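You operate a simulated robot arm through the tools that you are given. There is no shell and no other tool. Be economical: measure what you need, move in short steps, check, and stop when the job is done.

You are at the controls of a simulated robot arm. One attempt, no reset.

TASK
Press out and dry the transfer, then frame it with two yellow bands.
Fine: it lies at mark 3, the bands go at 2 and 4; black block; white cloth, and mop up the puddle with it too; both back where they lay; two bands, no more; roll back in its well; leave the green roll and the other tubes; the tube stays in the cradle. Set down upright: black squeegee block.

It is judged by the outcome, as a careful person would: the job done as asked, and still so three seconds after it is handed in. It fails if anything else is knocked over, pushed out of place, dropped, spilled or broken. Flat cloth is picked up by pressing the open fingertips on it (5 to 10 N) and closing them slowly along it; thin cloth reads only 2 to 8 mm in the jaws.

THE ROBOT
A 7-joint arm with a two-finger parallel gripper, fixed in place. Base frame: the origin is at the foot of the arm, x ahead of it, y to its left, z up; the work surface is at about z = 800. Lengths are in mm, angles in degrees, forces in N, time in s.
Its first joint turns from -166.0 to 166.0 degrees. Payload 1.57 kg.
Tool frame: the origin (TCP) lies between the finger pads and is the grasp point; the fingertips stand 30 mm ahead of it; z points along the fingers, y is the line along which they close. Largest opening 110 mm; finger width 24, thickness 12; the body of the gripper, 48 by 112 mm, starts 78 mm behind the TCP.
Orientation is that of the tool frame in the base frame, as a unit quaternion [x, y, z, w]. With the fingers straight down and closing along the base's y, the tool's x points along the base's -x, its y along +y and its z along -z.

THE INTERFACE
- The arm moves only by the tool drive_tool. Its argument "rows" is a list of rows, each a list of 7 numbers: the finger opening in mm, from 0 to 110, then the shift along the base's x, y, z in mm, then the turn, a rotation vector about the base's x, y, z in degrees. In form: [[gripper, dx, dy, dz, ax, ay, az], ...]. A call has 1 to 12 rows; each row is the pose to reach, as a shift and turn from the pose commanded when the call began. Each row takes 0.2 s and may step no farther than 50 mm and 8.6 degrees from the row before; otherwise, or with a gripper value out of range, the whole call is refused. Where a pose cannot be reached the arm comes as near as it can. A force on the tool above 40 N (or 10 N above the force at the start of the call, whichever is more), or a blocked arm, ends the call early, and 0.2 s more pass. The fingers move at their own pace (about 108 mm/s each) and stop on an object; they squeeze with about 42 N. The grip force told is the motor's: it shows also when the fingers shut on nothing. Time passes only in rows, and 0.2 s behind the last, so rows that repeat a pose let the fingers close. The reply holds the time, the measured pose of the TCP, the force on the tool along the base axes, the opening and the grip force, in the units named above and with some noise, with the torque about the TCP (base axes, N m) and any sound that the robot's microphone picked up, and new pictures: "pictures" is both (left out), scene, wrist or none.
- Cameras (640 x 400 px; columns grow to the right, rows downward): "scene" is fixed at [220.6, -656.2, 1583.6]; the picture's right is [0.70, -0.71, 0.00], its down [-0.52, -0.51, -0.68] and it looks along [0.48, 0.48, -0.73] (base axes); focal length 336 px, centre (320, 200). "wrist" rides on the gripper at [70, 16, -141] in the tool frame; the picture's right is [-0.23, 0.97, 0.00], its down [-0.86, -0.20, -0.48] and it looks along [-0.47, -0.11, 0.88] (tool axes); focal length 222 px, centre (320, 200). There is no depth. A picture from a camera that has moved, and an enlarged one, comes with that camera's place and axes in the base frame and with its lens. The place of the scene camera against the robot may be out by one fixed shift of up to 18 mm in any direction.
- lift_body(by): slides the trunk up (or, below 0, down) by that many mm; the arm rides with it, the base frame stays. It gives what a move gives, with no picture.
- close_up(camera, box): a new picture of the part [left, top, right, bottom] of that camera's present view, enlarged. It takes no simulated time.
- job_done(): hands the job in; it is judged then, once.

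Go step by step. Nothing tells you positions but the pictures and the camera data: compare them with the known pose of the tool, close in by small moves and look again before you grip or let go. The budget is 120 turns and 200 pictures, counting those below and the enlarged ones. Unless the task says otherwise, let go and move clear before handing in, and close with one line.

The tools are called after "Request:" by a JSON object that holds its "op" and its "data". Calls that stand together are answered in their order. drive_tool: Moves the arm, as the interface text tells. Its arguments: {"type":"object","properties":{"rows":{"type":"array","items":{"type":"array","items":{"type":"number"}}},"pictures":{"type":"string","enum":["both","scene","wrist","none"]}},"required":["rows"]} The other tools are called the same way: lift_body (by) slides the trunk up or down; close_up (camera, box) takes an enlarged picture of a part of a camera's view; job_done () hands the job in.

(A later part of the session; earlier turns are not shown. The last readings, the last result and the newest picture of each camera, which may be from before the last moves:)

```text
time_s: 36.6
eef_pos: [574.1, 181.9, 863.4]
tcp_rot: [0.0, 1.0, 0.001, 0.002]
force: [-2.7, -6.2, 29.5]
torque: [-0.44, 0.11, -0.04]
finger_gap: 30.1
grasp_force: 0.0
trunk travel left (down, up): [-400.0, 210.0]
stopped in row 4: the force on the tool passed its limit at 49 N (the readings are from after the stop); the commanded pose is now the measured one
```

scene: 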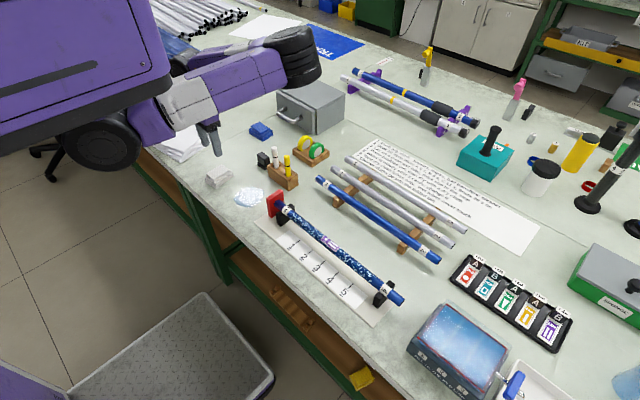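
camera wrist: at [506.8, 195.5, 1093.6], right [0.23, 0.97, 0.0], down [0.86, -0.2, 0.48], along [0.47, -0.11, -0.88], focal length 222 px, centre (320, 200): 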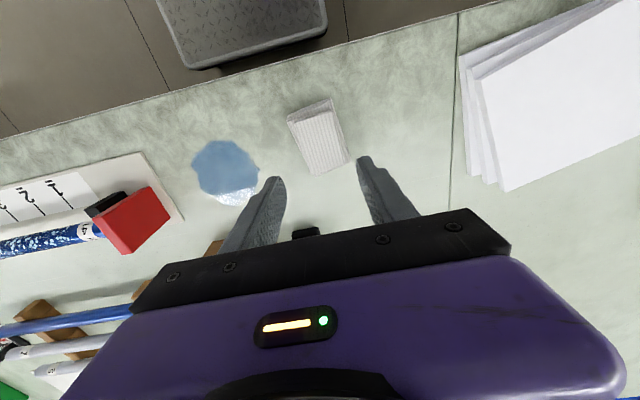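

Contact at TCP z≈863, pressed too hard. I'll ease up and check the force.

Request:
{"op": "drive_tool", "data": {"rows": [[30, 0, 0, 1.0, 0, 0, 0], [30, 0, 0, 1.0, 0, 0, 0]], "pictures": "wrist"}}

Request:
{"op": "close_up", "data": {"camera": "scene", "box": [180, 130, 260, 190]}}

```text
time_s: 37.2
eef_pos: [574.8, 181.1, 863.8]
tcp_rot: [0.0, 1.0, 0.002, 0.002]
force: [-3.9, -5.8, 28.2]
torque: [-0.41, 0.15, -0.01]
finger_gap: 30.3
grasp_force: 0.0
trunk travel left (down, up): [-400.0, 210.0]
camera wrist: at [504.2, 196.8, 1005.7], right [0.23, 0.97, 0.0], down [0.85, -0.2, 0.48], along [0.47, -0.11, -0.88], focal length 222 px, centre (320, 200)
```

wrist: 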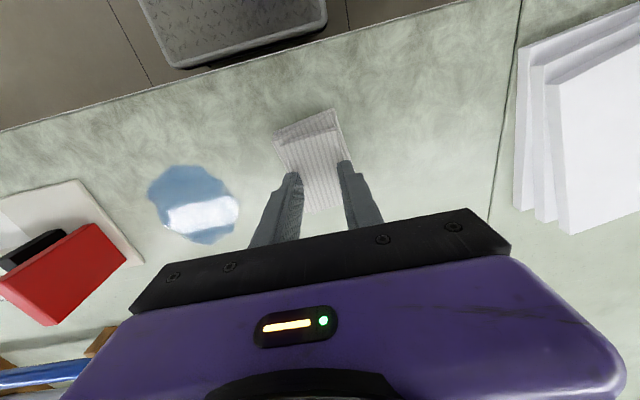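

```text
6.67 times, centred on (220, 160) of scene
camera zoom: at [220.6, -656.2, 1583.6], right [0.7, -0.71, 0.0], down [-0.52, -0.51, -0.68], along [0.48, 0.48, -0.73], focal length 2237 px, centre (987, 467)
```

zoom: 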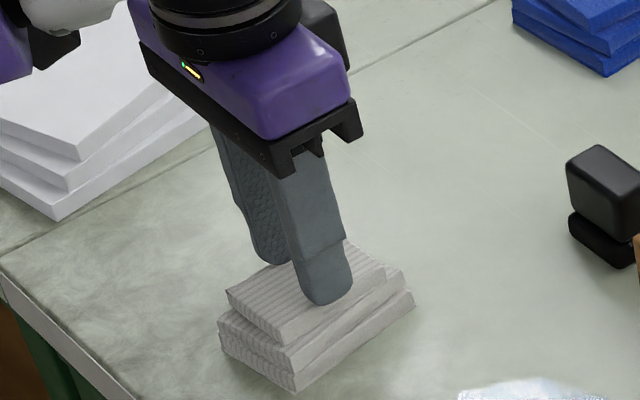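

Request:
{"op": "drive_tool", "data": {"rows": [[30, 0, 0, 1.2, 0, 0, 0], [30, 0, 0, 1.2, 0, 0, 0]], "pictures": "none"}}

```text
time_s: 37.8
eef_pos: [574.4, 181.3, 863.8]
tcp_rot: [-0.001, 1.0, 0.001, 0.0]
force: [-1.0, -3.3, 14.1]
torque: [-0.11, 0.07, 0.0]
finger_gap: 30.2
grasp_force: 0.1
trunk travel left (down, up): [-400.0, 210.0]
```

Request:
{"op": "drive_tool", "data": {"rows": [[30, 0, 0, 0.5, 0, 0, 0], [30, 0, 0, 0.5, 0, 0, 0]], "pictures": "none"}}

```text
time_s: 38.4
eef_pos: [575.5, 181.3, 864.9]
tcp_rot: [-0.001, 1.0, 0.001, 0.001]
force: [-0.6, 0.2, 1.4]
torque: [0.01, 0.02, 0.01]
finger_gap: 30.0
grasp_force: 0.1
trunk travel left (down, up): [-400.0, 210.0]
```

Now about 1 N. I'll lower 0.3 mm for about 8 N and close slowly.

Request:
{"op": "drive_tool", "data": {"rows": [[30, 0, 0, -0.3, 0, 0, 0], [30, 0, 0, -0.3, 0, 0, 0]], "pictures": "none"}}

```text
time_s: 39.0
eef_pos: [575.5, 181.0, 864.6]
tcp_rot: [0.0, 1.0, 0.001, 0.001]
force: [-0.2, -0.5, -0.8]
torque: [-0.02, 0.01, -0.02]
finger_gap: 30.0
grasp_force: 0.0
trunk travel left (down, up): [-400.0, 210.0]
```

Request:
{"op": "drive_tool", "data": {"rows": [[30, 0, 0, -0.5, 0, 0, 0], [30, 0, 0, -0.5, 0, 0, 0], [30, 0, 0, -0.5, 0, 0, 0]], "pictures": "none"}}

```text
time_s: 39.8
eef_pos: [574.2, 181.2, 863.1]
tcp_rot: [-0.001, 1.0, 0.0, 0.001]
force: [-0.1, -0.5, 5.5]
torque: [-0.07, 0.05, 0.0]
finger_gap: 30.2
grasp_force: 0.2
trunk travel left (down, up): [-400.0, 210.0]
```

5.5 N, good. Closing slowly.

Request:
{"op": "drive_tool", "data": {"rows": [[27, 0, 0, -0.1, 0, 0, 0], [24, 0, 0, -0.1, 0, 0, 0], [21, 0, 0, -0.1, 0, 0, 0], [18, 0, 0, -0.1, 0, 0, 0], [15, 0, 0, -0.1, 0, 0, 0], [12, 0, 0, -0.1, 0, 0, 0], [9, 0, 0, -0.1, 0, 0, 0], [6, 0, 0, -0.1, 0, 0, 0], [3, 0, 0, -0.1, 0, 0, 0], [0, 0, 0, -0.1, 0, 0, 0], [0, 0, 0, -0.1, 0, 0, 0]], "pictures": "wrist"}}

```text
time_s: 42.2
eef_pos: [573.9, 180.7, 864.1]
tcp_rot: [0.0, 1.0, 0.002, 0.001]
force: [-0.5, 1.1, 11.2]
torque: [0.03, 0.05, 0.04]
finger_gap: 0.1
grasp_force: 21.0
trunk travel left (down, up): [-400.0, 210.0]
camera wrist: at [504.7, 197.3, 1006.1], right [0.23, 0.97, 0.0], down [0.85, -0.2, 0.48], along [0.47, -0.1, -0.88], focal length 222 px, centre (320, 200)
```

wrist: 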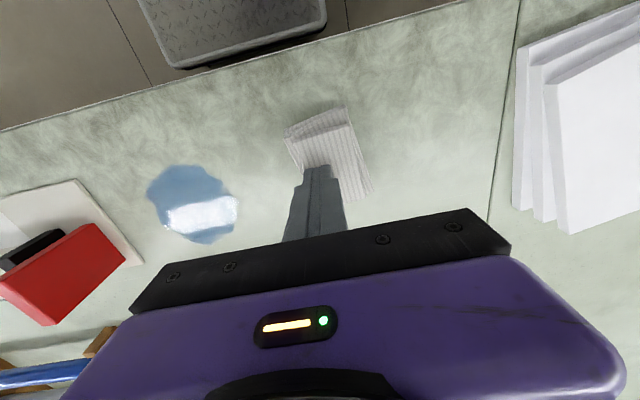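

The jaws shut on nothing and the cloth only turned a little. It's a thick folded pad of about 33 mm, so I'll rise, look, and grip it across its sides instead.

Request:
{"op": "drive_tool", "data": {"rows": [[0, 0, 0, 20, 0, 0, 0], [40, 0, 0, 60, 0, 0, 0], [90, 0, 0, 90, 0, 0, 0], [90, 0, 0, 90, 0, 0, 0]], "pictures": "none"}}

Request:
{"op": "close_up", "data": {"camera": "wrist", "box": [240, 80, 420, 210]}}

Request:
{"op": "close_up", "data": {"camera": "scene", "box": [180, 130, 260, 190]}}

```text
time_s: 43.2
eef_pos: [575.2, 180.8, 954.1]
tcp_rot: [0.0, 1.0, 0.001, 0.001]
force: [0.1, -0.2, -0.6]
torque: [-0.02, 0.01, -0.02]
finger_gap: 90.1
grasp_force: 0.1
trunk travel left (down, up): [-400.0, 210.0]
```

```text
3.08 times, centred on (330, 145) of wrist
camera zoom: at [504.9, 196.6, 1096.5], right [0.23, 0.97, 0.0], down [0.85, -0.2, 0.48], along [0.47, -0.11, -0.88], focal length 684 px, centre (289, 369)
```

zoom: 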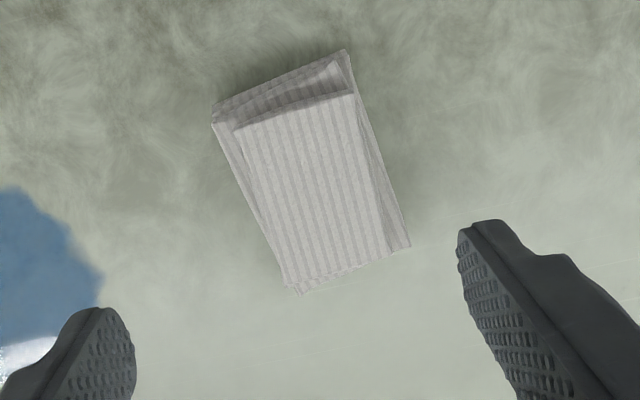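

```text
6.67 times, centred on (220, 160) of scene
camera zoom: at [220.6, -656.2, 1583.6], right [0.7, -0.71, 0.0], down [-0.52, -0.51, -0.68], along [0.48, 0.48, -0.73], focal length 2237 px, centre (987, 467)
```

zoom: 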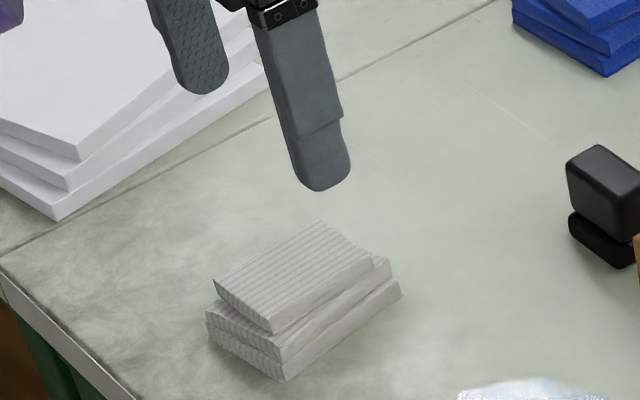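

The pad behaves as one stiff piece, now at about (575,192), turned about 10°, 53 mm wide; it was moved about 10 mm in y, which I'll undo when I put it back. I'll turn the tool 10°, straddle it and grip.

Request:
{"op": "drive_tool", "data": {"rows": [[85, 0, 6, -30, 0, 0, 5], [85, 0, 11, -60, 0, 0, 10], [85, 0, 11, -95, 0, 0, 10], [85, 0, 11, -110, 0, 0, 10], [85, 0, 11, -110, 0, 0, 10]], "pictures": "wrist"}}

Request:
{"op": "close_up", "data": {"camera": "scene", "box": [180, 130, 260, 190]}}

```text
time_s: 44.4
eef_pos: [574.0, 193.3, 844.2]
tcp_rot: [-0.087, 0.996, 0.001, 0.001]
force: [-0.6, 0.7, 0.4]
torque: [-0.03, 0.0, 0.0]
finger_gap: 85.1
grasp_force: 0.2
trunk travel left (down, up): [-400.0, 210.0]
camera wrist: at [502.6, 195.2, 986.0], right [0.05, 1.0, 0.0], down [0.88, -0.05, 0.48], along [0.48, -0.02, -0.88], focal length 222 px, centre (320, 200)
```

wrist: 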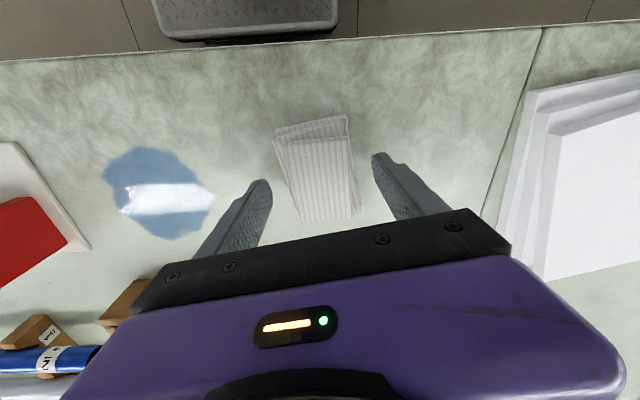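

```text
6.67 times, centred on (220, 160) of scene
camera zoom: at [220.6, -656.2, 1583.6], right [0.7, -0.71, 0.0], down [-0.52, -0.51, -0.68], along [0.48, 0.48, -0.73], focal length 2237 px, centre (987, 467)
```

zoom: 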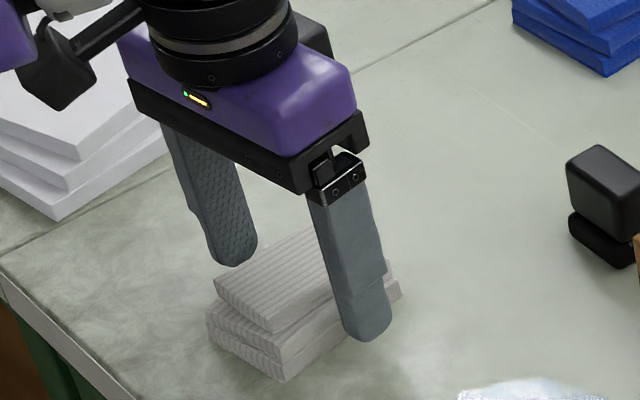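

Request:
{"op": "drive_tool", "data": {"rows": [[75, 0, 0, 0, 0, 0, 0], [65, 0, 0, 0, 0, 0, 0], [56, 0, 0, 0, 0, 0, 0], [48, 0, 0, 0, 0, 0, 0], [40, 0, 0, 0, 0, 0, 0], [30, 0, 0, 0, 0, 0, 0], [20, 0, 0, 0, 0, 0, 0]], "pictures": "wrist"}}

```text
time_s: 46.0
eef_pos: [575.5, 191.6, 843.9]
tcp_rot: [-0.087, 0.996, 0.001, 0.001]
force: [-0.3, -0.1, 0.1]
torque: [0.0, -0.01, 0.01]
finger_gap: 55.8
grasp_force: 42.0
trunk travel left (down, up): [-400.0, 210.0]
camera wrist: at [502.6, 195.1, 986.2], right [0.05, 1.0, 0.0], down [0.88, -0.05, 0.48], along [0.48, -0.02, -0.88], focal length 222 px, centre (320, 200)
```

wrist: 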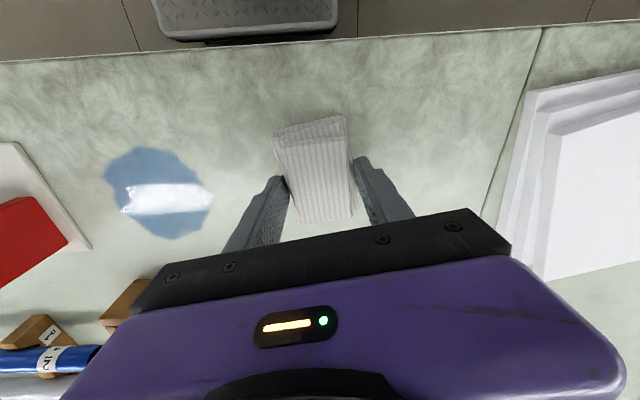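

The pad is firmly held (gap 55.8, 42 N). Its original pose for return is TCP (575.5,180.6,844) at this yaw. I'll lift and carry it to the tube, squaring up the yaw.

Request:
{"op": "drive_tool", "data": {"rows": [[20, 0, 0, 45, 0, 0, 0], [20, 0, 0, 90, 0, 0, 0], [20, 0, 0, 130, 0, 0, 0], [20, 5, -48, 140, 0, 0, -5], [20, 10, -96, 140, 0, 0, -10], [20, 15, -144, 140, 0, 0, -10], [20, 20, -192, 140, 0, 0, -10], [20, 25, -240, 140, 0, 0, -10], [20, 28, -288, 140, 0, 0, -10], [20, 31, -336, 140, 0, 0, -10], [20, 31.5, -384, 140, 0, 0, -10], [20, 31.5, -432, 140, 0, 0, -10]], "pictures": "none"}}

Request:
{"op": "drive_tool", "data": {"rows": [[20, 0, -48, 0, 0, 0, 0], [20, 0, -96, -20, 0, 0, 0], [20, 0, -140, -50, 0, 0, 0], [20, 0, -140, -50, 0, 0, 0]], "pictures": "wrist"}}

Request:
{"op": "close_up", "data": {"camera": "scene", "box": [280, 200, 420, 310]}}

```text
time_s: 48.6
eef_pos: [606.7, -239.5, 983.7]
tcp_rot: [-0.001, 1.0, 0.0, 0.001]
force: [-0.6, -0.6, -0.1]
torque: [-0.02, 0.0, 0.0]
finger_gap: 56.1
grasp_force: 41.7
trunk travel left (down, up): [-400.0, 210.0]
```

```text
refused: row 2 steps farther than a row can; nothing moved
```

```text
3.64 times, centred on (350, 255) of scene
camera zoom: at [220.6, -656.2, 1583.6], right [0.7, -0.71, 0.0], down [-0.52, -0.51, -0.68], along [0.48, 0.48, -0.73], focal length 1220 px, centre (211, 0)
```

zoom: 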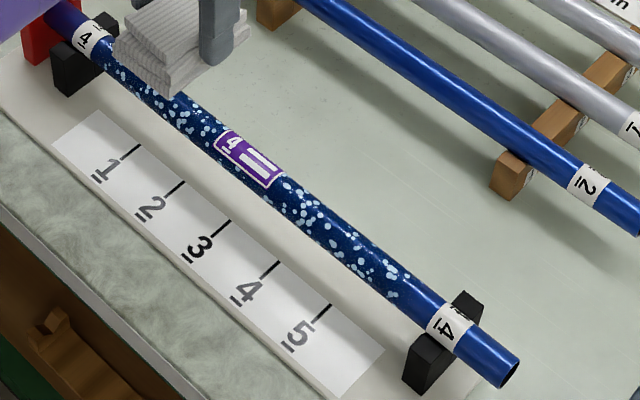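

The pad is held over the tube and the drops run from about y=-150 to -415. I'll go to the far end and come down gently.

Request:
{"op": "drive_tool", "data": {"rows": [[20, 0, -45, 0, 0, 0, 0], [20, 0, -90, -10, 0, 0, 0], [20, 0, -135, -25, 0, 0, 0], [20, 0, -146, -55, 0, 0, 0], [20, 0, -146, -69, 0, 0, 0], [20, 0, -146, -72, 0, 0, 0], [20, 0, -146, -74, 0, 0, 0], [20, 0, -146, -74, 0, 0, 0]], "pictures": "wrist"}}

Request:
{"op": "close_up", "data": {"camera": "scene", "box": [320, 210, 420, 310]}}

```text
time_s: 50.4
eef_pos: [606.9, -374.5, 960.1]
tcp_rot: [0.002, 1.0, 0.001, 0.001]
force: [0.0, 0.3, -0.7]
torque: [0.0, 0.0, -0.02]
finger_gap: 55.7
grasp_force: 42.1
out of reach, approached as far as the arm can: row 4, 5, 6, 7, 8
trunk travel left (down, up): [-400.0, 210.0]
camera wrist: at [535.5, -359.4, 1101.8], right [0.23, 0.97, 0.0], down [0.85, -0.2, 0.48], along [0.47, -0.11, -0.88], focal length 222 px, centre (320, 200)
```

wrist: 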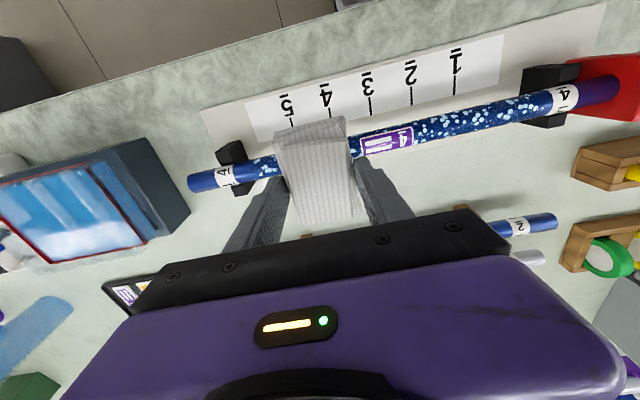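

```text
4.00 times, centred on (370, 260) of scene
camera zoom: at [220.6, -656.2, 1583.6], right [0.7, -0.71, 0.0], down [-0.52, -0.51, -0.68], along [0.48, 0.48, -0.73], focal length 1342 px, centre (120, -40)
```

zoom: 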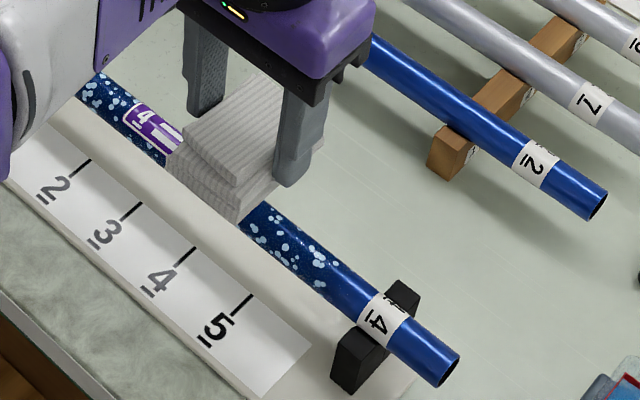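

The arm can't go lower there at this yaw, so I'll lower the trunk instead, which keeps the arm's configuration.

Request:
{"op": "lift_body", "data": {"by": -44}}

Request:
{"op": "drive_tool", "data": {"rows": [[20, 0, 0, 0, 0, 0, 0]], "pictures": "none"}}

```text
time_s: 51.2
eef_pos: [606.2, -375.2, 914.6]
tcp_rot: [0.002, 1.0, 0.001, 0.001]
force: [-1.0, 0.3, -0.5]
torque: [-0.02, 0.01, -0.01]
finger_gap: 55.7
grasp_force: 41.7
trunk travel left (down, up): [-356.0, 254.0]
```

```text
time_s: 51.6
eef_pos: [605.6, -374.6, 915.7]
tcp_rot: [0.002, 1.0, 0.001, 0.001]
force: [0.1, 0.5, -0.9]
torque: [0.06, 0.0, 0.02]
finger_gap: 55.6
grasp_force: 42.0
trunk travel left (down, up): [-356.0, 254.0]
```

Request:
{"op": "drive_tool", "data": {"rows": [[20, 0.5, -5, -2, 0, 0, 0], [20, 0.5, -10, -4, 0, 0, 0], [20, 0.5, -12, -5, 0, 0, 0], [20, 0.5, -12, -6, 0, 0, 0], [20, 0.5, -12, -7, 0, 0, 0], [20, 0.5, -12, -8, 0, 0, 0]], "pictures": "none"}}

```text
time_s: 53.0
eef_pos: [605.8, -379.1, 913.7]
tcp_rot: [0.006, 1.0, -0.003, 0.001]
force: [-0.5, 0.3, 0.0]
torque: [-0.01, -0.01, 0.01]
finger_gap: 55.8
grasp_force: 42.1
out of reach, approached as far as the arm can: row 2, 3, 4, 5, 6
trunk travel left (down, up): [-356.0, 254.0]
```

The limit is a joint limit tied to the yaw. A modest turn of -25° should free it, and the pad can wipe just as well slightly diagonal.

Request:
{"op": "drive_tool", "data": {"rows": [[20, 0.5, 0, 4, 0, 0, -8], [20, 0.5, 0, 4, 0, 0, -16], [20, 0.5, 0, 4, 0, 0, -25], [20, 0.5, -6, 2, 0, 0, -25], [20, 0.5, -12, 0, 0, 0, -25], [20, 0.5, -12, -2, 0, 0, -25], [20, 0.5, -12, -3.5, 0, 0, -25], [20, 0.5, -12, -4.5, 0, 0, -25], [20, 0.5, -12, -5.5, 0, 0, -25]], "pictures": "none"}}

```text
refused: row 3 steps farther than a row can; nothing moved
```

Request:
{"op": "drive_tool", "data": {"rows": [[20, 0.5, 0, 4, 0, 0, -8], [20, 0.5, 0, 4, 0, 0, -16], [20, 0.5, 0, 4, 0, 0, -24], [20, 0.5, -6, 2, 0, 0, -24], [20, 0.5, -12, 0, 0, 0, -24], [20, 0.5, -12, -2, 0, 0, -24], [20, 0.5, -12, -3.5, 0, 0, -24], [20, 0.5, -12, -4.5, 0, 0, -24], [20, 0.5, -12, -5.5, 0, 0, -24]], "pictures": "none"}}

```text
time_s: 55.0
eef_pos: [606.5, -391.4, 911.4]
tcp_rot: [0.209, 0.978, 0.0, 0.003]
force: [-0.6, -0.3, 15.5]
torque: [0.26, -0.06, 0.02]
finger_gap: 55.8
grasp_force: 42.1
trunk travel left (down, up): [-356.0, 254.0]
```

Contact at 15 N. I'll ease a touch and wipe towards the stop.

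Request:
{"op": "drive_tool", "data": {"rows": [[20, 0, 0, 0.2, 0, 0, 0], [20, 0, 10, 0.2, 0, 0, 0], [20, 0, 20, 0.2, 0, 0, 0], [20, 0, 30, 0.2, 0, 0, 0], [20, 0, 40, 0.2, 0, 0, 0], [20, 0, 50, 0.2, 0, 0, 0]], "pictures": "none"}}

Request:
{"op": "close_up", "data": {"camera": "scene", "box": [300, 210, 420, 310]}}

```text
time_s: 56.5
eef_pos: [606.0, -342.4, 909.1]
tcp_rot: [0.209, 0.978, 0.0, 0.002]
force: [-0.9, -13.4, 30.0]
torque: [-0.33, -0.15, -0.05]
finger_gap: 55.9
grasp_force: 42.1
trunk travel left (down, up): [-356.0, 254.0]
```

```text
4.00 times, centred on (360, 260) of scene
camera zoom: at [220.6, -656.2, 1583.6], right [0.7, -0.71, 0.0], down [-0.52, -0.51, -0.68], along [0.48, 0.48, -0.73], focal length 1342 px, centre (160, -40)
```

zoom: 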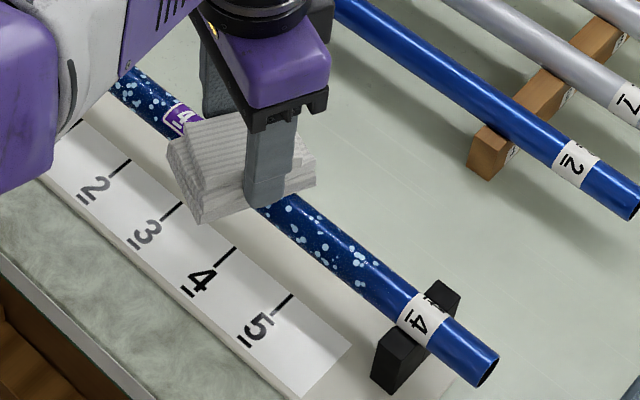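

Some drops remain behind; it probably takes several passes. I'll ease the force and continue.

Request:
{"op": "drive_tool", "data": {"rows": [[20, 0, 8, 0.8, 0, 0, 0], [20, 0, 18, 0.8, 0, 0, 0], [20, 0, 28, 0.8, 0, 0, 0], [20, 0, 38, 0.8, 0, 0, 0], [20, 0, 48, 0.8, 0, 0, 0], [20, 0, 58, 0.8, 0, 0, 0]], "pictures": "none"}}

```text
time_s: 57.9
eef_pos: [606.0, -283.3, 909.8]
tcp_rot: [0.209, 0.978, 0.0, 0.002]
force: [-1.1, -10.2, 24.8]
torque: [-0.39, -0.14, -0.06]
finger_gap: 55.8
grasp_force: 42.0
trunk travel left (down, up): [-356.0, 254.0]
```

Request:
{"op": "drive_tool", "data": {"rows": [[20, 0, 8, 0.6, 0, 0, 0], [20, 0, 18, 0.6, 0, 0, 0], [20, 0, 28, 0.6, 0, 0, 0], [20, 0, 38, 0.6, 0, 0, 0], [20, 0, 48, 0.6, 0, 0, 0], [20, 0, 58, 0.6, 0, 0, 0], [20, 0, 68, 0.6, 0, 0, 0], [20, 0, 78, 0.6, 0, 0, 0], [20, 0, 88, 0.6, 0, 0, 0], [20, 0, 98, 0.6, 0, 0, 0], [20, 0, 108, 0.6, 0, 0, 0]], "pictures": "wrist"}}

Request:
{"op": "close_up", "data": {"camera": "scene", "box": [280, 200, 420, 310]}}

```text
time_s: 60.2
eef_pos: [605.1, -175.2, 910.0]
tcp_rot: [0.209, 0.978, 0.001, 0.002]
force: [1.4, -10.0, 23.6]
torque: [-0.4, -0.15, -0.04]
finger_gap: 55.9
grasp_force: 42.0
trunk travel left (down, up): [-356.0, 254.0]
camera wrist: at [547.3, -132.7, 1052.1], right [0.61, 0.8, 0.0], down [0.7, -0.53, 0.48], along [0.38, -0.29, -0.88], focal length 222 px, centre (320, 200)
```

wrist: 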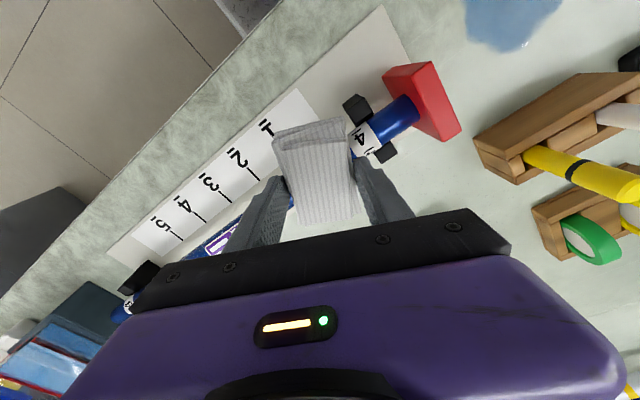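

```text
3.64 times, centred on (350, 255) of scene
camera zoom: at [220.6, -656.2, 1583.6], right [0.7, -0.71, 0.0], down [-0.52, -0.51, -0.68], along [0.48, 0.48, -0.73], focal length 1220 px, centre (211, 0)
```

zoom: 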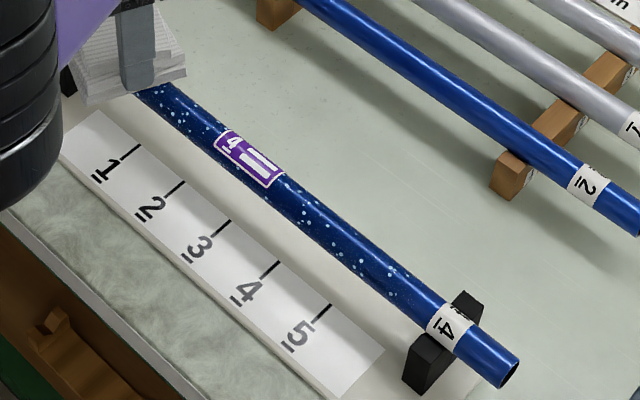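

The first pass clearly shrank the drops. I'll lift and repeat the pass.

Request:
{"op": "drive_tool", "data": {"rows": [[20, 0, 3, 20, 0, 0, 0], [20, 0, -40, 30, 0, 0, 0], [20, 0, -88, 30, 0, 0, 0], [20, 0, -136, 30, 0, 0, 0], [20, 0, -184, 30, 0, 0, 0], [20, 0, -217, 20, 0, 0, 0], [20, 0, -217, 4, 0, 0, 0], [20, 0, -217, 1.5, 0, 0, 0], [20, 0, -217, 0.3, 0, 0, 0], [20, 0, -217, 0.3, 0, 0, 0]], "pictures": "none"}}

```text
time_s: 62.5
eef_pos: [606.0, -392.7, 909.6]
tcp_rot: [0.21, 0.978, 0.001, 0.001]
force: [-0.2, -0.1, -0.4]
torque: [-0.03, -0.01, 0.0]
finger_gap: 55.9
grasp_force: 42.2
trunk travel left (down, up): [-356.0, 254.0]
```

Request:
{"op": "drive_tool", "data": {"rows": [[20, 0, 0, -0.8, 0, 0, 0], [20, 0, 0, -1.3, 0, 0, 0], [20, 0, 6, -1.3, 0, 0, 0], [20, 0, 14, -1.3, 0, 0, 0], [20, 0, 24, -1.3, 0, 0, 0]], "pictures": "none"}}

```text
time_s: 63.6
eef_pos: [605.8, -368.3, 910.6]
tcp_rot: [0.21, 0.978, 0.0, 0.001]
force: [0.7, -6.0, 13.3]
torque: [-0.11, -0.07, -0.06]
finger_gap: 55.6
grasp_force: 41.6
trunk travel left (down, up): [-356.0, 254.0]
```

Good at 13 N. I'll carry on along the tube in one go.

Request:
{"op": "drive_tool", "data": {"rows": [[20, 0, 10, 0, 0, 0, 0], [20, 0, 20, 0, 0, 0, 0], [20, 0, 30, 0.1, 0, 0, 0], [20, 0, 40, 0.1, 0, 0, 0], [20, 0, 50, 0.2, 0, 0, 0], [20, 0, 60, 0.2, 0, 0, 0], [20, 0, 70, 0.3, 0, 0, 0], [20, 0, 80, 0.3, 0, 0, 0], [20, 0, 90, 0.4, 0, 0, 0], [20, 0, 100, 0.4, 0, 0, 0]], "pictures": "none"}}

Request:
{"op": "drive_tool", "data": {"rows": [[20, 0, 10, 0, 0, 0, 0], [20, 0, 20, 0, 0, 0, 0], [20, 0, 30, 0.1, 0, 0, 0], [20, 0, 40, 0.1, 0, 0, 0], [20, 0, 50, 0.2, 0, 0, 0], [20, 0, 60, 0.2, 0, 0, 0], [20, 0, 70, 0.3, 0, 0, 0], [20, 0, 80, 0.3, 0, 0, 0], [20, 0, 90, 0.4, 0, 0, 0], [20, 0, 97, 0.4, 0, 0, 0]], "pictures": "none"}}

Request:
{"op": "close_up", "data": {"camera": "scene", "box": [280, 200, 420, 310]}}

```text
time_s: 65.8
eef_pos: [604.8, -267.9, 910.5]
tcp_rot: [0.209, 0.978, 0.001, 0.002]
force: [0.6, -9.4, 22.3]
torque: [-0.32, -0.12, -0.09]
finger_gap: 55.7
grasp_force: 42.2
trunk travel left (down, up): [-356.0, 254.0]
```

```text
time_s: 68.0
eef_pos: [606.0, -171.5, 909.9]
tcp_rot: [0.208, 0.978, 0.001, 0.0]
force: [0.1, -7.7, 18.9]
torque: [-0.29, -0.11, -0.06]
finger_gap: 55.9
grasp_force: 41.6
trunk travel left (down, up): [-356.0, 254.0]
```

```text
3.64 times, centred on (350, 255) of scene
camera zoom: at [220.6, -656.2, 1583.6], right [0.7, -0.71, 0.0], down [-0.52, -0.51, -0.68], along [0.48, 0.48, -0.73], focal length 1220 px, centre (211, 0)
```

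zoom: 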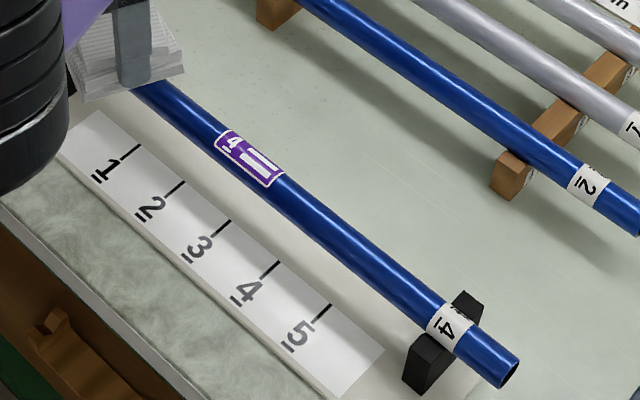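

The tube looks dry. I'll lift, check the near end, then go to the puddle.

Request:
{"op": "drive_tool", "data": {"rows": [[20, 0, 0, 30, 0, 0, 0], [20, 0, 0, 70, 0, 0, 0], [20, 0, 48, 80, 0, 0, 0], [20, 0, 96, 80, 0, 0, 8], [20, 0, 144, 80, 0, 0, 16], [20, 0, 180, 80, 0, 0, 24], [20, 0, 180, 80, 0, 0, 24]], "pictures": "wrist"}}

Request:
{"op": "close_up", "data": {"camera": "wrist", "box": [100, 50, 340, 200]}}

Request:
{"op": "close_up", "data": {"camera": "scene", "box": [250, 180, 390, 290]}}

```text
time_s: 69.7
eef_pos: [603.4, 10.0, 990.1]
tcp_rot: [0.001, 1.0, 0.0, 0.001]
force: [-0.4, 0.3, -0.3]
torque: [-0.01, -0.02, -0.03]
finger_gap: 56.1
grasp_force: 42.1
trunk travel left (down, up): [-356.0, 254.0]
camera wrist: at [533.8, 25.1, 1132.2], right [0.23, 0.97, 0.0], down [0.85, -0.2, 0.48], along [0.47, -0.11, -0.88], focal length 222 px, centre (320, 200)
```

wrist: 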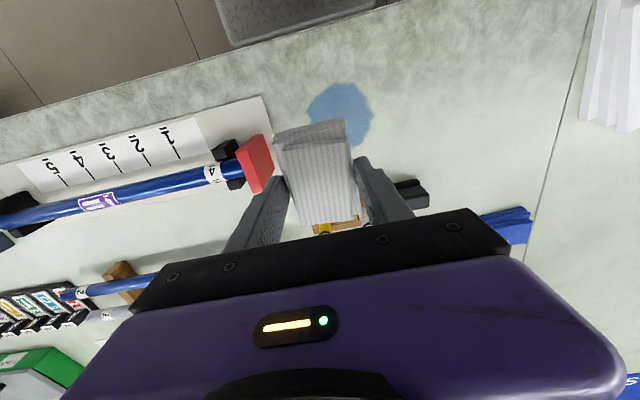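

```text
2.67 times, centred on (220, 125) of wrist
camera zoom: at [533.8, 25.1, 1132.2], right [0.23, 0.97, 0.0], down [0.85, -0.2, 0.48], along [0.47, -0.11, -0.88], focal length 592 px, centre (587, 400)
```

zoom: 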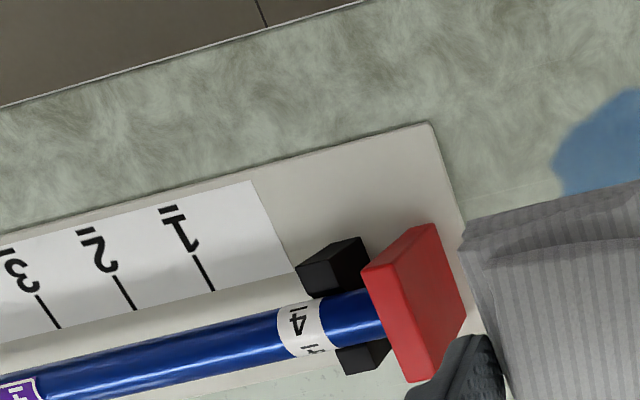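

```text
3.64 times, centred on (320, 235) of scene
camera zoom: at [220.6, -656.2, 1583.6], right [0.7, -0.71, 0.0], down [-0.52, -0.51, -0.68], along [0.48, 0.48, -0.73], focal length 1220 px, centre (320, 73)
```

zoom: 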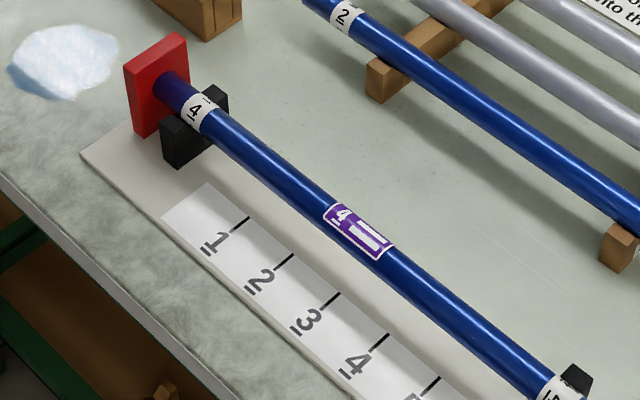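

The tube is dry and the transfer looks sound. The puddle spans roughly x 546–640, y -6–87. I'll lower the pad at its edge and mop across.

Request:
{"op": "drive_tool", "data": {"rows": [[20, 0, 0, -45, 0, 0, 0], [20, 0, 0, -90, 0, 0, 0], [20, 0, 0, -125, 0, 0, 0], [20, 0, 0, -138, 0, 0, 0], [20, 0, 0, -141, 0, 0, 0], [20, 0, 0, -142.5, 0, 0, 0], [20, 0, 0, -143.5, 0, 0, 0], [20, 0, 0, -144.5, 0, 0, 0]], "pictures": "none"}}

```text
time_s: 71.5
eef_pos: [604.9, 8.0, 844.6]
tcp_rot: [0.001, 1.0, 0.0, 0.001]
force: [1.3, -1.3, -1.6]
torque: [0.01, 0.05, -0.01]
finger_gap: 55.7
grasp_force: 42.2
trunk travel left (down, up): [-356.0, 254.0]
```

Request:
{"op": "drive_tool", "data": {"rows": [[20, 0, 0, -1, 0, 0, 0], [20, 0, 0, -2, 0, 0, 0], [20, 0, 0, -2, 0, 0, 0]], "pictures": "none"}}

```text
time_s: 72.2
eef_pos: [604.7, 8.0, 842.5]
tcp_rot: [0.001, 1.0, 0.0, 0.002]
force: [-2.9, -1.2, 19.1]
torque: [-0.33, 0.74, 0.04]
finger_gap: 55.9
grasp_force: 42.0
trunk travel left (down, up): [-356.0, 254.0]
```

Contact at 19 N. Easing slightly and mopping across in +y, then back on a line nearer to the robot.

Request:
{"op": "drive_tool", "data": {"rows": [[20, 0, 0, 0.3, 0, 0, 0], [20, 0, 10, 0.3, 0, 0, 0], [20, 0, 20, 0.3, 0, 0, 0], [20, 0, 30, 0.3, 0, 0, 0], [20, 0, 40, 0.3, 0, 0, 0], [20, 0, 50, 0.3, 0, 0, 0], [20, 0, 60, 0.3, 0, 0, 0], [20, 0, 70, 0.3, 0, 0, 0]], "pictures": "wrist"}}

Request:
{"op": "close_up", "data": {"camera": "scene", "box": [200, 150, 300, 230]}}

```text
time_s: 74.0
eef_pos: [605.4, 78.7, 843.9]
tcp_rot: [0.002, 1.0, 0.001, 0.001]
force: [-0.5, -9.0, 20.4]
torque: [-0.61, 0.08, 0.06]
finger_gap: 56.2
grasp_force: 42.3
trunk travel left (down, up): [-356.0, 254.0]
camera wrist: at [535.2, 94.3, 985.9], right [0.23, 0.97, 0.0], down [0.85, -0.2, 0.48], along [0.47, -0.11, -0.88], focal length 222 px, centre (320, 200)
```

wrist: 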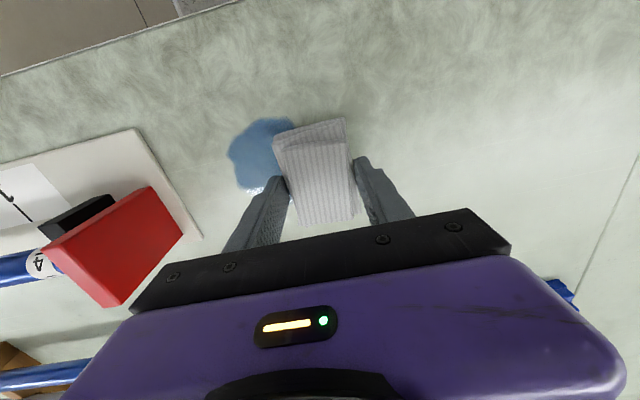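

```text
5.00 times, centred on (250, 190) of scene
camera zoom: at [220.6, -656.2, 1583.6], right [0.7, -0.71, 0.0], down [-0.52, -0.51, -0.68], along [0.48, 0.48, -0.73], focal length 1678 px, centre (670, 250)
```

zoom: 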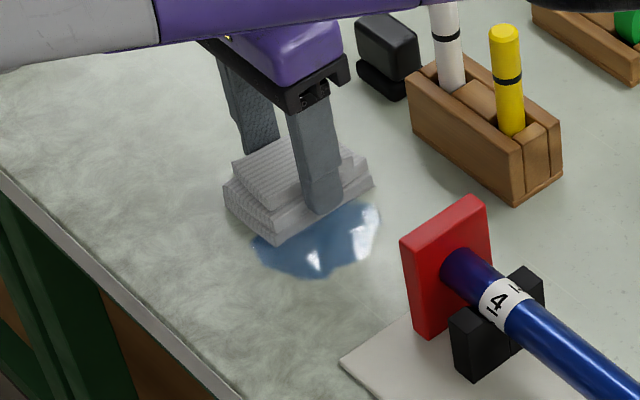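

It's absorbing. I'll mop back and forth with slightly shifted lines.

Request:
{"op": "drive_tool", "data": {"rows": [[20, -6, 0, 0.2, 0, 0, 0], [20, -14, 0, 0.2, 0, 0, 0], [20, -14, -10, 0.2, 0, 0, 0], [20, -14, -20, 0.2, 0, 0, 0], [20, -14, -30, 0.2, 0, 0, 0], [20, -14, -40, 0.2, 0, 0, 0], [20, -14, -50, 0.2, 0, 0, 0], [20, -14, -60, 0.2, 0, 0, 0], [20, -14, -70, 0.2, 0, 0, 0], [20, -14, -78, 0.2, 0, 0, 0]], "pictures": "none"}}

Request:
{"op": "drive_tool", "data": {"rows": [[20, 7, 0, 0.1, 0, 0, 0], [20, 7, 10, 0.1, 0, 0, 0], [20, 7, 20, 0.1, 0, 0, 0], [20, 7, 30, 0.1, 0, 0, 0], [20, 7, 40, 0.1, 0, 0, 0], [20, 7, 50, 0.1, 0, 0, 0], [20, 7, 60, 0.1, 0, 0, 0], [20, 7, 70, 0.1, 0, 0, 0], [20, 7, 80, 0.1, 0, 0, 0], [20, 7, 90, 0.1, 0, 0, 0]], "pictures": "wrist"}}

Request:
{"op": "close_up", "data": {"camera": "scene", "box": [200, 150, 300, 230]}}

```text
time_s: 76.2
eef_pos: [590.3, 1.3, 843.5]
tcp_rot: [0.002, 1.0, 0.0, 0.001]
force: [-0.6, 1.9, 3.8]
torque: [0.12, -0.09, 0.0]
finger_gap: 56.0
grasp_force: 41.7
trunk travel left (down, up): [-356.0, 254.0]
```

```text
time_s: 78.5
eef_pos: [597.6, 91.0, 843.9]
tcp_rot: [0.002, 1.0, 0.001, 0.0]
force: [-0.1, -1.2, -0.1]
torque: [0.0, 0.0, 0.0]
finger_gap: 55.8
grasp_force: 41.9
trunk travel left (down, up): [-356.0, 254.0]
camera wrist: at [528.4, 106.2, 986.3], right [0.23, 0.97, 0.0], down [0.85, -0.2, 0.48], along [0.47, -0.11, -0.88], focal length 222 px, centre (320, 200)
```

wrist: 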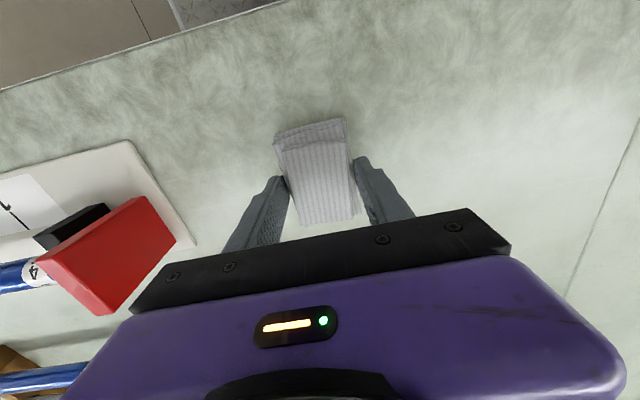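

```text
5.00 times, centred on (250, 190) of scene
camera zoom: at [220.6, -656.2, 1583.6], right [0.7, -0.71, 0.0], down [-0.52, -0.51, -0.68], along [0.48, 0.48, -0.73], focal length 1678 px, centre (670, 250)
```

zoom: 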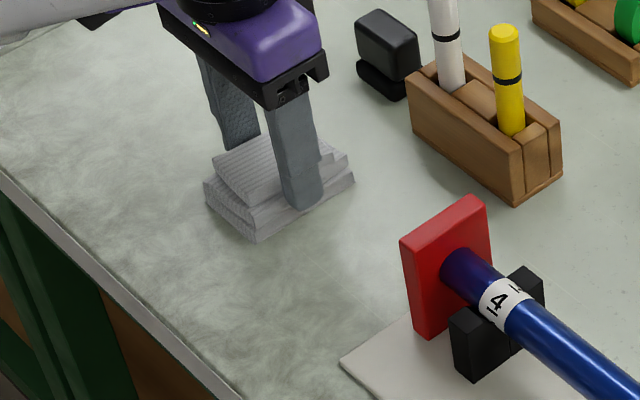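

The puddle is gone. I'll lift and carry the pad back above its original place with the 10° yaw, and check what was beneath it.

Request:
{"op": "drive_tool", "data": {"rows": [[20, 0, 0, 40, 0, 0, 0], [20, 0, 0, 75, 0, 0, 0], [20, -11, 45, 75, 0, 0, 5], [20, -22, 89.6, 75, 0, 0, 10], [20, -22, 89.6, 40, 0, 0, 10], [20, -22, 89.6, 15, 0, 0, 10], [20, -22, 89.6, 15, 0, 0, 10]], "pictures": "wrist"}}

Request:
{"op": "close_up", "data": {"camera": "scene", "box": [180, 130, 300, 220]}}

```text
time_s: 80.0
eef_pos: [576.0, 180.9, 858.6]
tcp_rot: [-0.085, 0.996, 0.001, 0.0]
force: [-0.7, -1.2, -0.4]
torque: [0.02, 0.02, -0.03]
finger_gap: 55.8
grasp_force: 42.0
trunk travel left (down, up): [-356.0, 254.0]
camera wrist: at [504.3, 184.1, 1000.3], right [0.06, 1.0, 0.0], down [0.88, -0.05, 0.48], along [0.48, -0.03, -0.88], focal length 222 px, centre (320, 200)
```

wrist: 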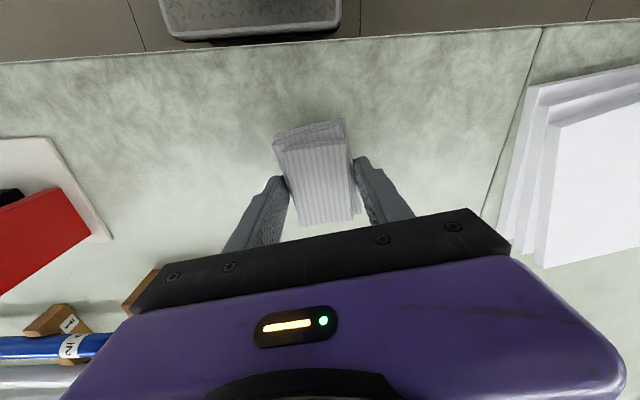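

```text
4.44 times, centred on (240, 175) of scene
camera zoom: at [220.6, -656.2, 1583.6], right [0.7, -0.71, 0.0], down [-0.52, -0.51, -0.68], along [0.48, 0.48, -0.73], focal length 1491 px, centre (676, 311)
```

zoom: 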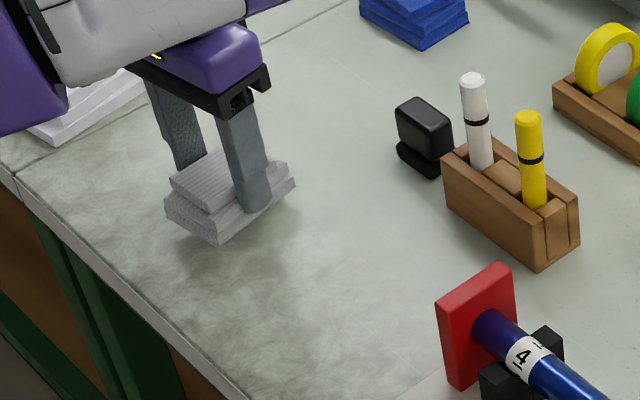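

Puddle gone entirely; the pad is over its old spot. I'll lower it and release.

Request:
{"op": "drive_tool", "data": {"rows": [[20, 0, 0, -10, 0, 0, 0], [20, 0, 0, -13.5, 0, 0, 0], [20, 0, 0, -15, 0, 0, 0], [20, 0, 0, -16, 0, 0, 0], [20, 0, 0, -16, 0, 0, 0]], "pictures": "none"}}

```text
time_s: 81.2
eef_pos: [577.1, 180.0, 844.6]
tcp_rot: [-0.085, 0.996, 0.002, 0.002]
force: [1.1, -2.4, 23.0]
torque: [-0.32, 0.11, 0.03]
finger_gap: 55.8
grasp_force: 42.1
trunk travel left (down, up): [-356.0, 254.0]
```

Request:
{"op": "drive_tool", "data": {"rows": [[20, 0, 0, 0.7, 0, 0, 0], [65, 0, 0, 0.7, 0, 0, 0], [80, 0, 0, 0.7, 0, 0, 0], [80, 0, 0, 30, 0, 0, 0], [80, 0, 0, 75, 0, 0, -5], [80, 0, 0, 110, 0, 0, -10], [80, 0, 0, 110, 0, 0, -10]], "pictures": "none"}}

Request:
{"op": "close_up", "data": {"camera": "wrist", "box": [240, 80, 420, 210]}}

Request:
{"op": "close_up", "data": {"camera": "scene", "box": [180, 130, 300, 220]}}

```text
time_s: 82.8
eef_pos: [576.9, 180.7, 953.2]
tcp_rot: [0.001, 1.0, 0.001, 0.001]
force: [0.4, 0.3, -0.2]
torque: [-0.01, 0.01, 0.0]
finger_gap: 80.0
grasp_force: 0.0
trunk travel left (down, up): [-356.0, 254.0]
```

```text
3.08 times, centred on (330, 145) of wrist
camera zoom: at [507.1, 196.5, 1095.2], right [0.23, 0.97, 0.0], down [0.85, -0.2, 0.48], along [0.47, -0.11, -0.88], focal length 684 px, centre (289, 369)
```

zoom: 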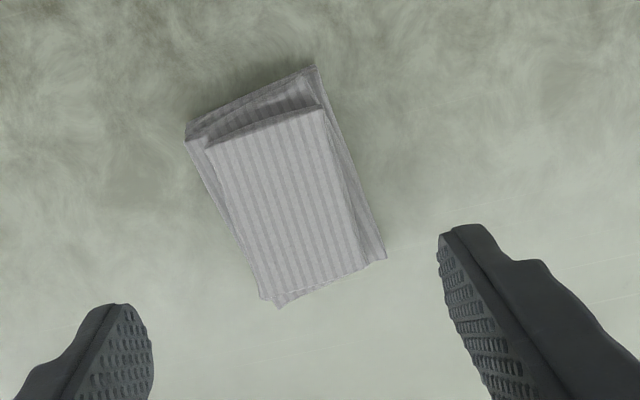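

```text
4.44 times, centred on (240, 175) of scene
camera zoom: at [220.6, -656.2, 1583.6], right [0.7, -0.71, 0.0], down [-0.52, -0.51, -0.68], along [0.48, 0.48, -0.73], focal length 1491 px, centre (676, 311)
```

zoom: 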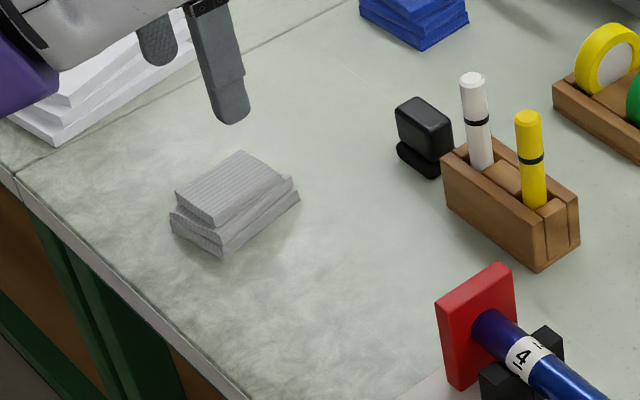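

The cloth is back within a few mm. Next the yellow roll: I'll move to a point before its holder and look.

Request:
{"op": "drive_tool", "data": {"rows": [[80, 0, 0, 40, 0, 0, 0], [80, 42, -18, 60, 0, 0, 0], [80, 85, -35, 60, 0, 0, 0], [80, 128, -52, 60, 0, 0, 0], [80, 170, -70, 60, 0, 0, 0], [80, 212, -88, 60, 0, 0, 0], [80, 253, -106, 60, 0, 0, 0], [80, 253, -106, 60, 0, 0, 0]], "pictures": "both"}}

Request:
{"op": "close_up", "data": {"camera": "wrist", "box": [240, 80, 420, 220]}}

```text
time_s: 84.7
eef_pos: [828.7, 74.6, 1012.2]
tcp_rot: [0.001, 1.0, 0.002, 0.001]
force: [1.1, -0.5, -0.1]
torque: [-0.01, -0.03, -0.01]
finger_gap: 80.0
grasp_force: 0.0
trunk travel left (down, up): [-356.0, 254.0]
camera wrist: at [759.1, 90.1, 1154.0], right [0.23, 0.97, 0.0], down [0.85, -0.2, 0.48], along [0.47, -0.11, -0.88], focal length 222 px, centre (320, 200)
```

scene: 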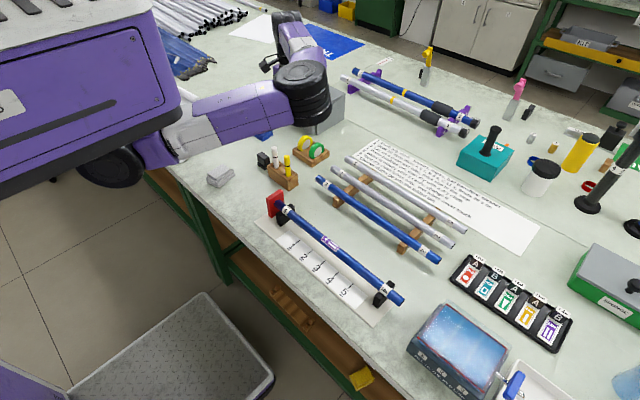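
wrist: 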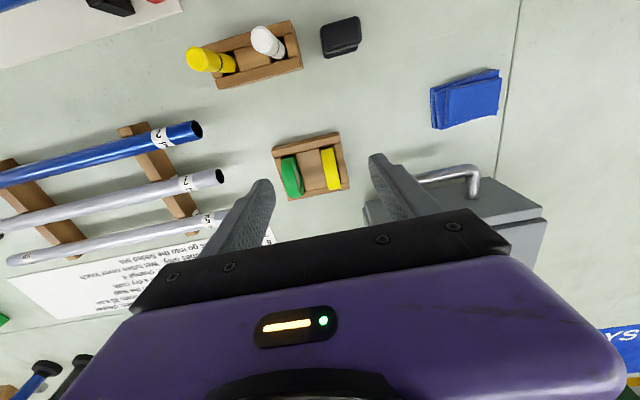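

```text
2.86 times, centred on (330, 150) of wrist
camera zoom: at [759.1, 90.1, 1154.0], right [0.23, 0.97, 0.0], down [0.85, -0.2, 0.48], along [0.47, -0.11, -0.88], focal length 635 px, centre (291, 343)
```

zoom: 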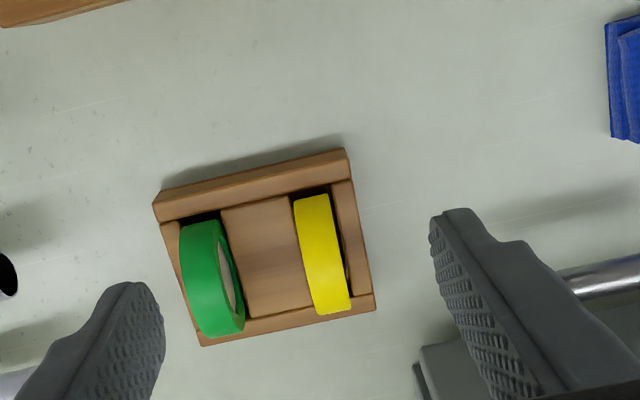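

The yellow roll is centred near (876,79), standing on edge with its axis along y, about 17 mm thick and 57 mm across. I'll go above it with a 40 mm opening and look once more.

Request:
{"op": "drive_tool", "data": {"rows": [[40, 24, 2, -30, 0, 0, 0], [40, 47, 5, -70, 0, 0, 0], [40, 47, 5, -100, 0, 0, 0], [40, 47, 5, -100, 0, 0, 0]], "pictures": "wrist"}}

Request:
{"op": "close_up", "data": {"camera": "wrist", "box": [240, 80, 420, 220]}}

Request:
{"op": "close_up", "data": {"camera": "scene", "box": [260, 110, 360, 190]}}

```text
time_s: 85.7
eef_pos: [876.6, 79.8, 912.5]
tcp_rot: [0.002, 1.0, 0.001, 0.001]
force: [0.2, 0.5, 0.4]
torque: [-0.01, 0.04, -0.01]
finger_gap: 40.1
grasp_force: 0.1
trunk travel left (down, up): [-356.0, 254.0]
camera wrist: at [806.5, 95.5, 1054.3], right [0.23, 0.97, 0.0], down [0.85, -0.2, 0.48], along [0.47, -0.11, -0.88], focal length 222 px, centre (320, 200)
```

wrist: 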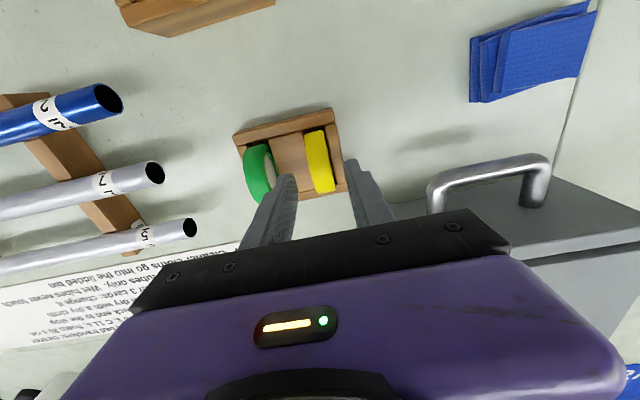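

```text
2.86 times, centred on (330, 150) of wrist
camera zoom: at [806.5, 95.5, 1054.3], right [0.23, 0.97, 0.0], down [0.85, -0.2, 0.48], along [0.47, -0.11, -0.88], focal length 635 px, centre (291, 343)
```

zoom: 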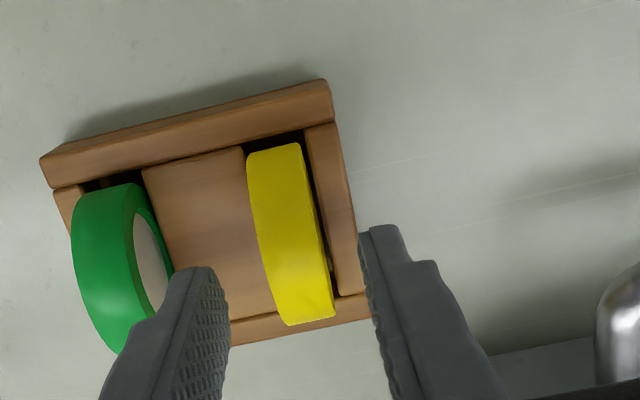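

```text
5.00 times, centred on (310, 150) of scene
camera zoom: at [220.6, -656.2, 1583.6], right [0.7, -0.71, 0.0], down [-0.52, -0.51, -0.68], along [0.48, 0.48, -0.73], focal length 1678 px, centre (370, 450)
```

zoom: 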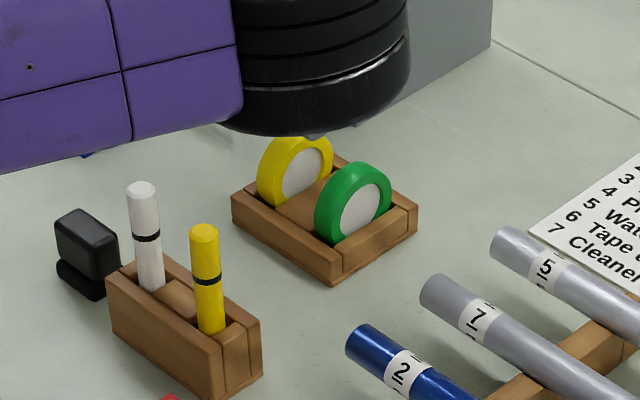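

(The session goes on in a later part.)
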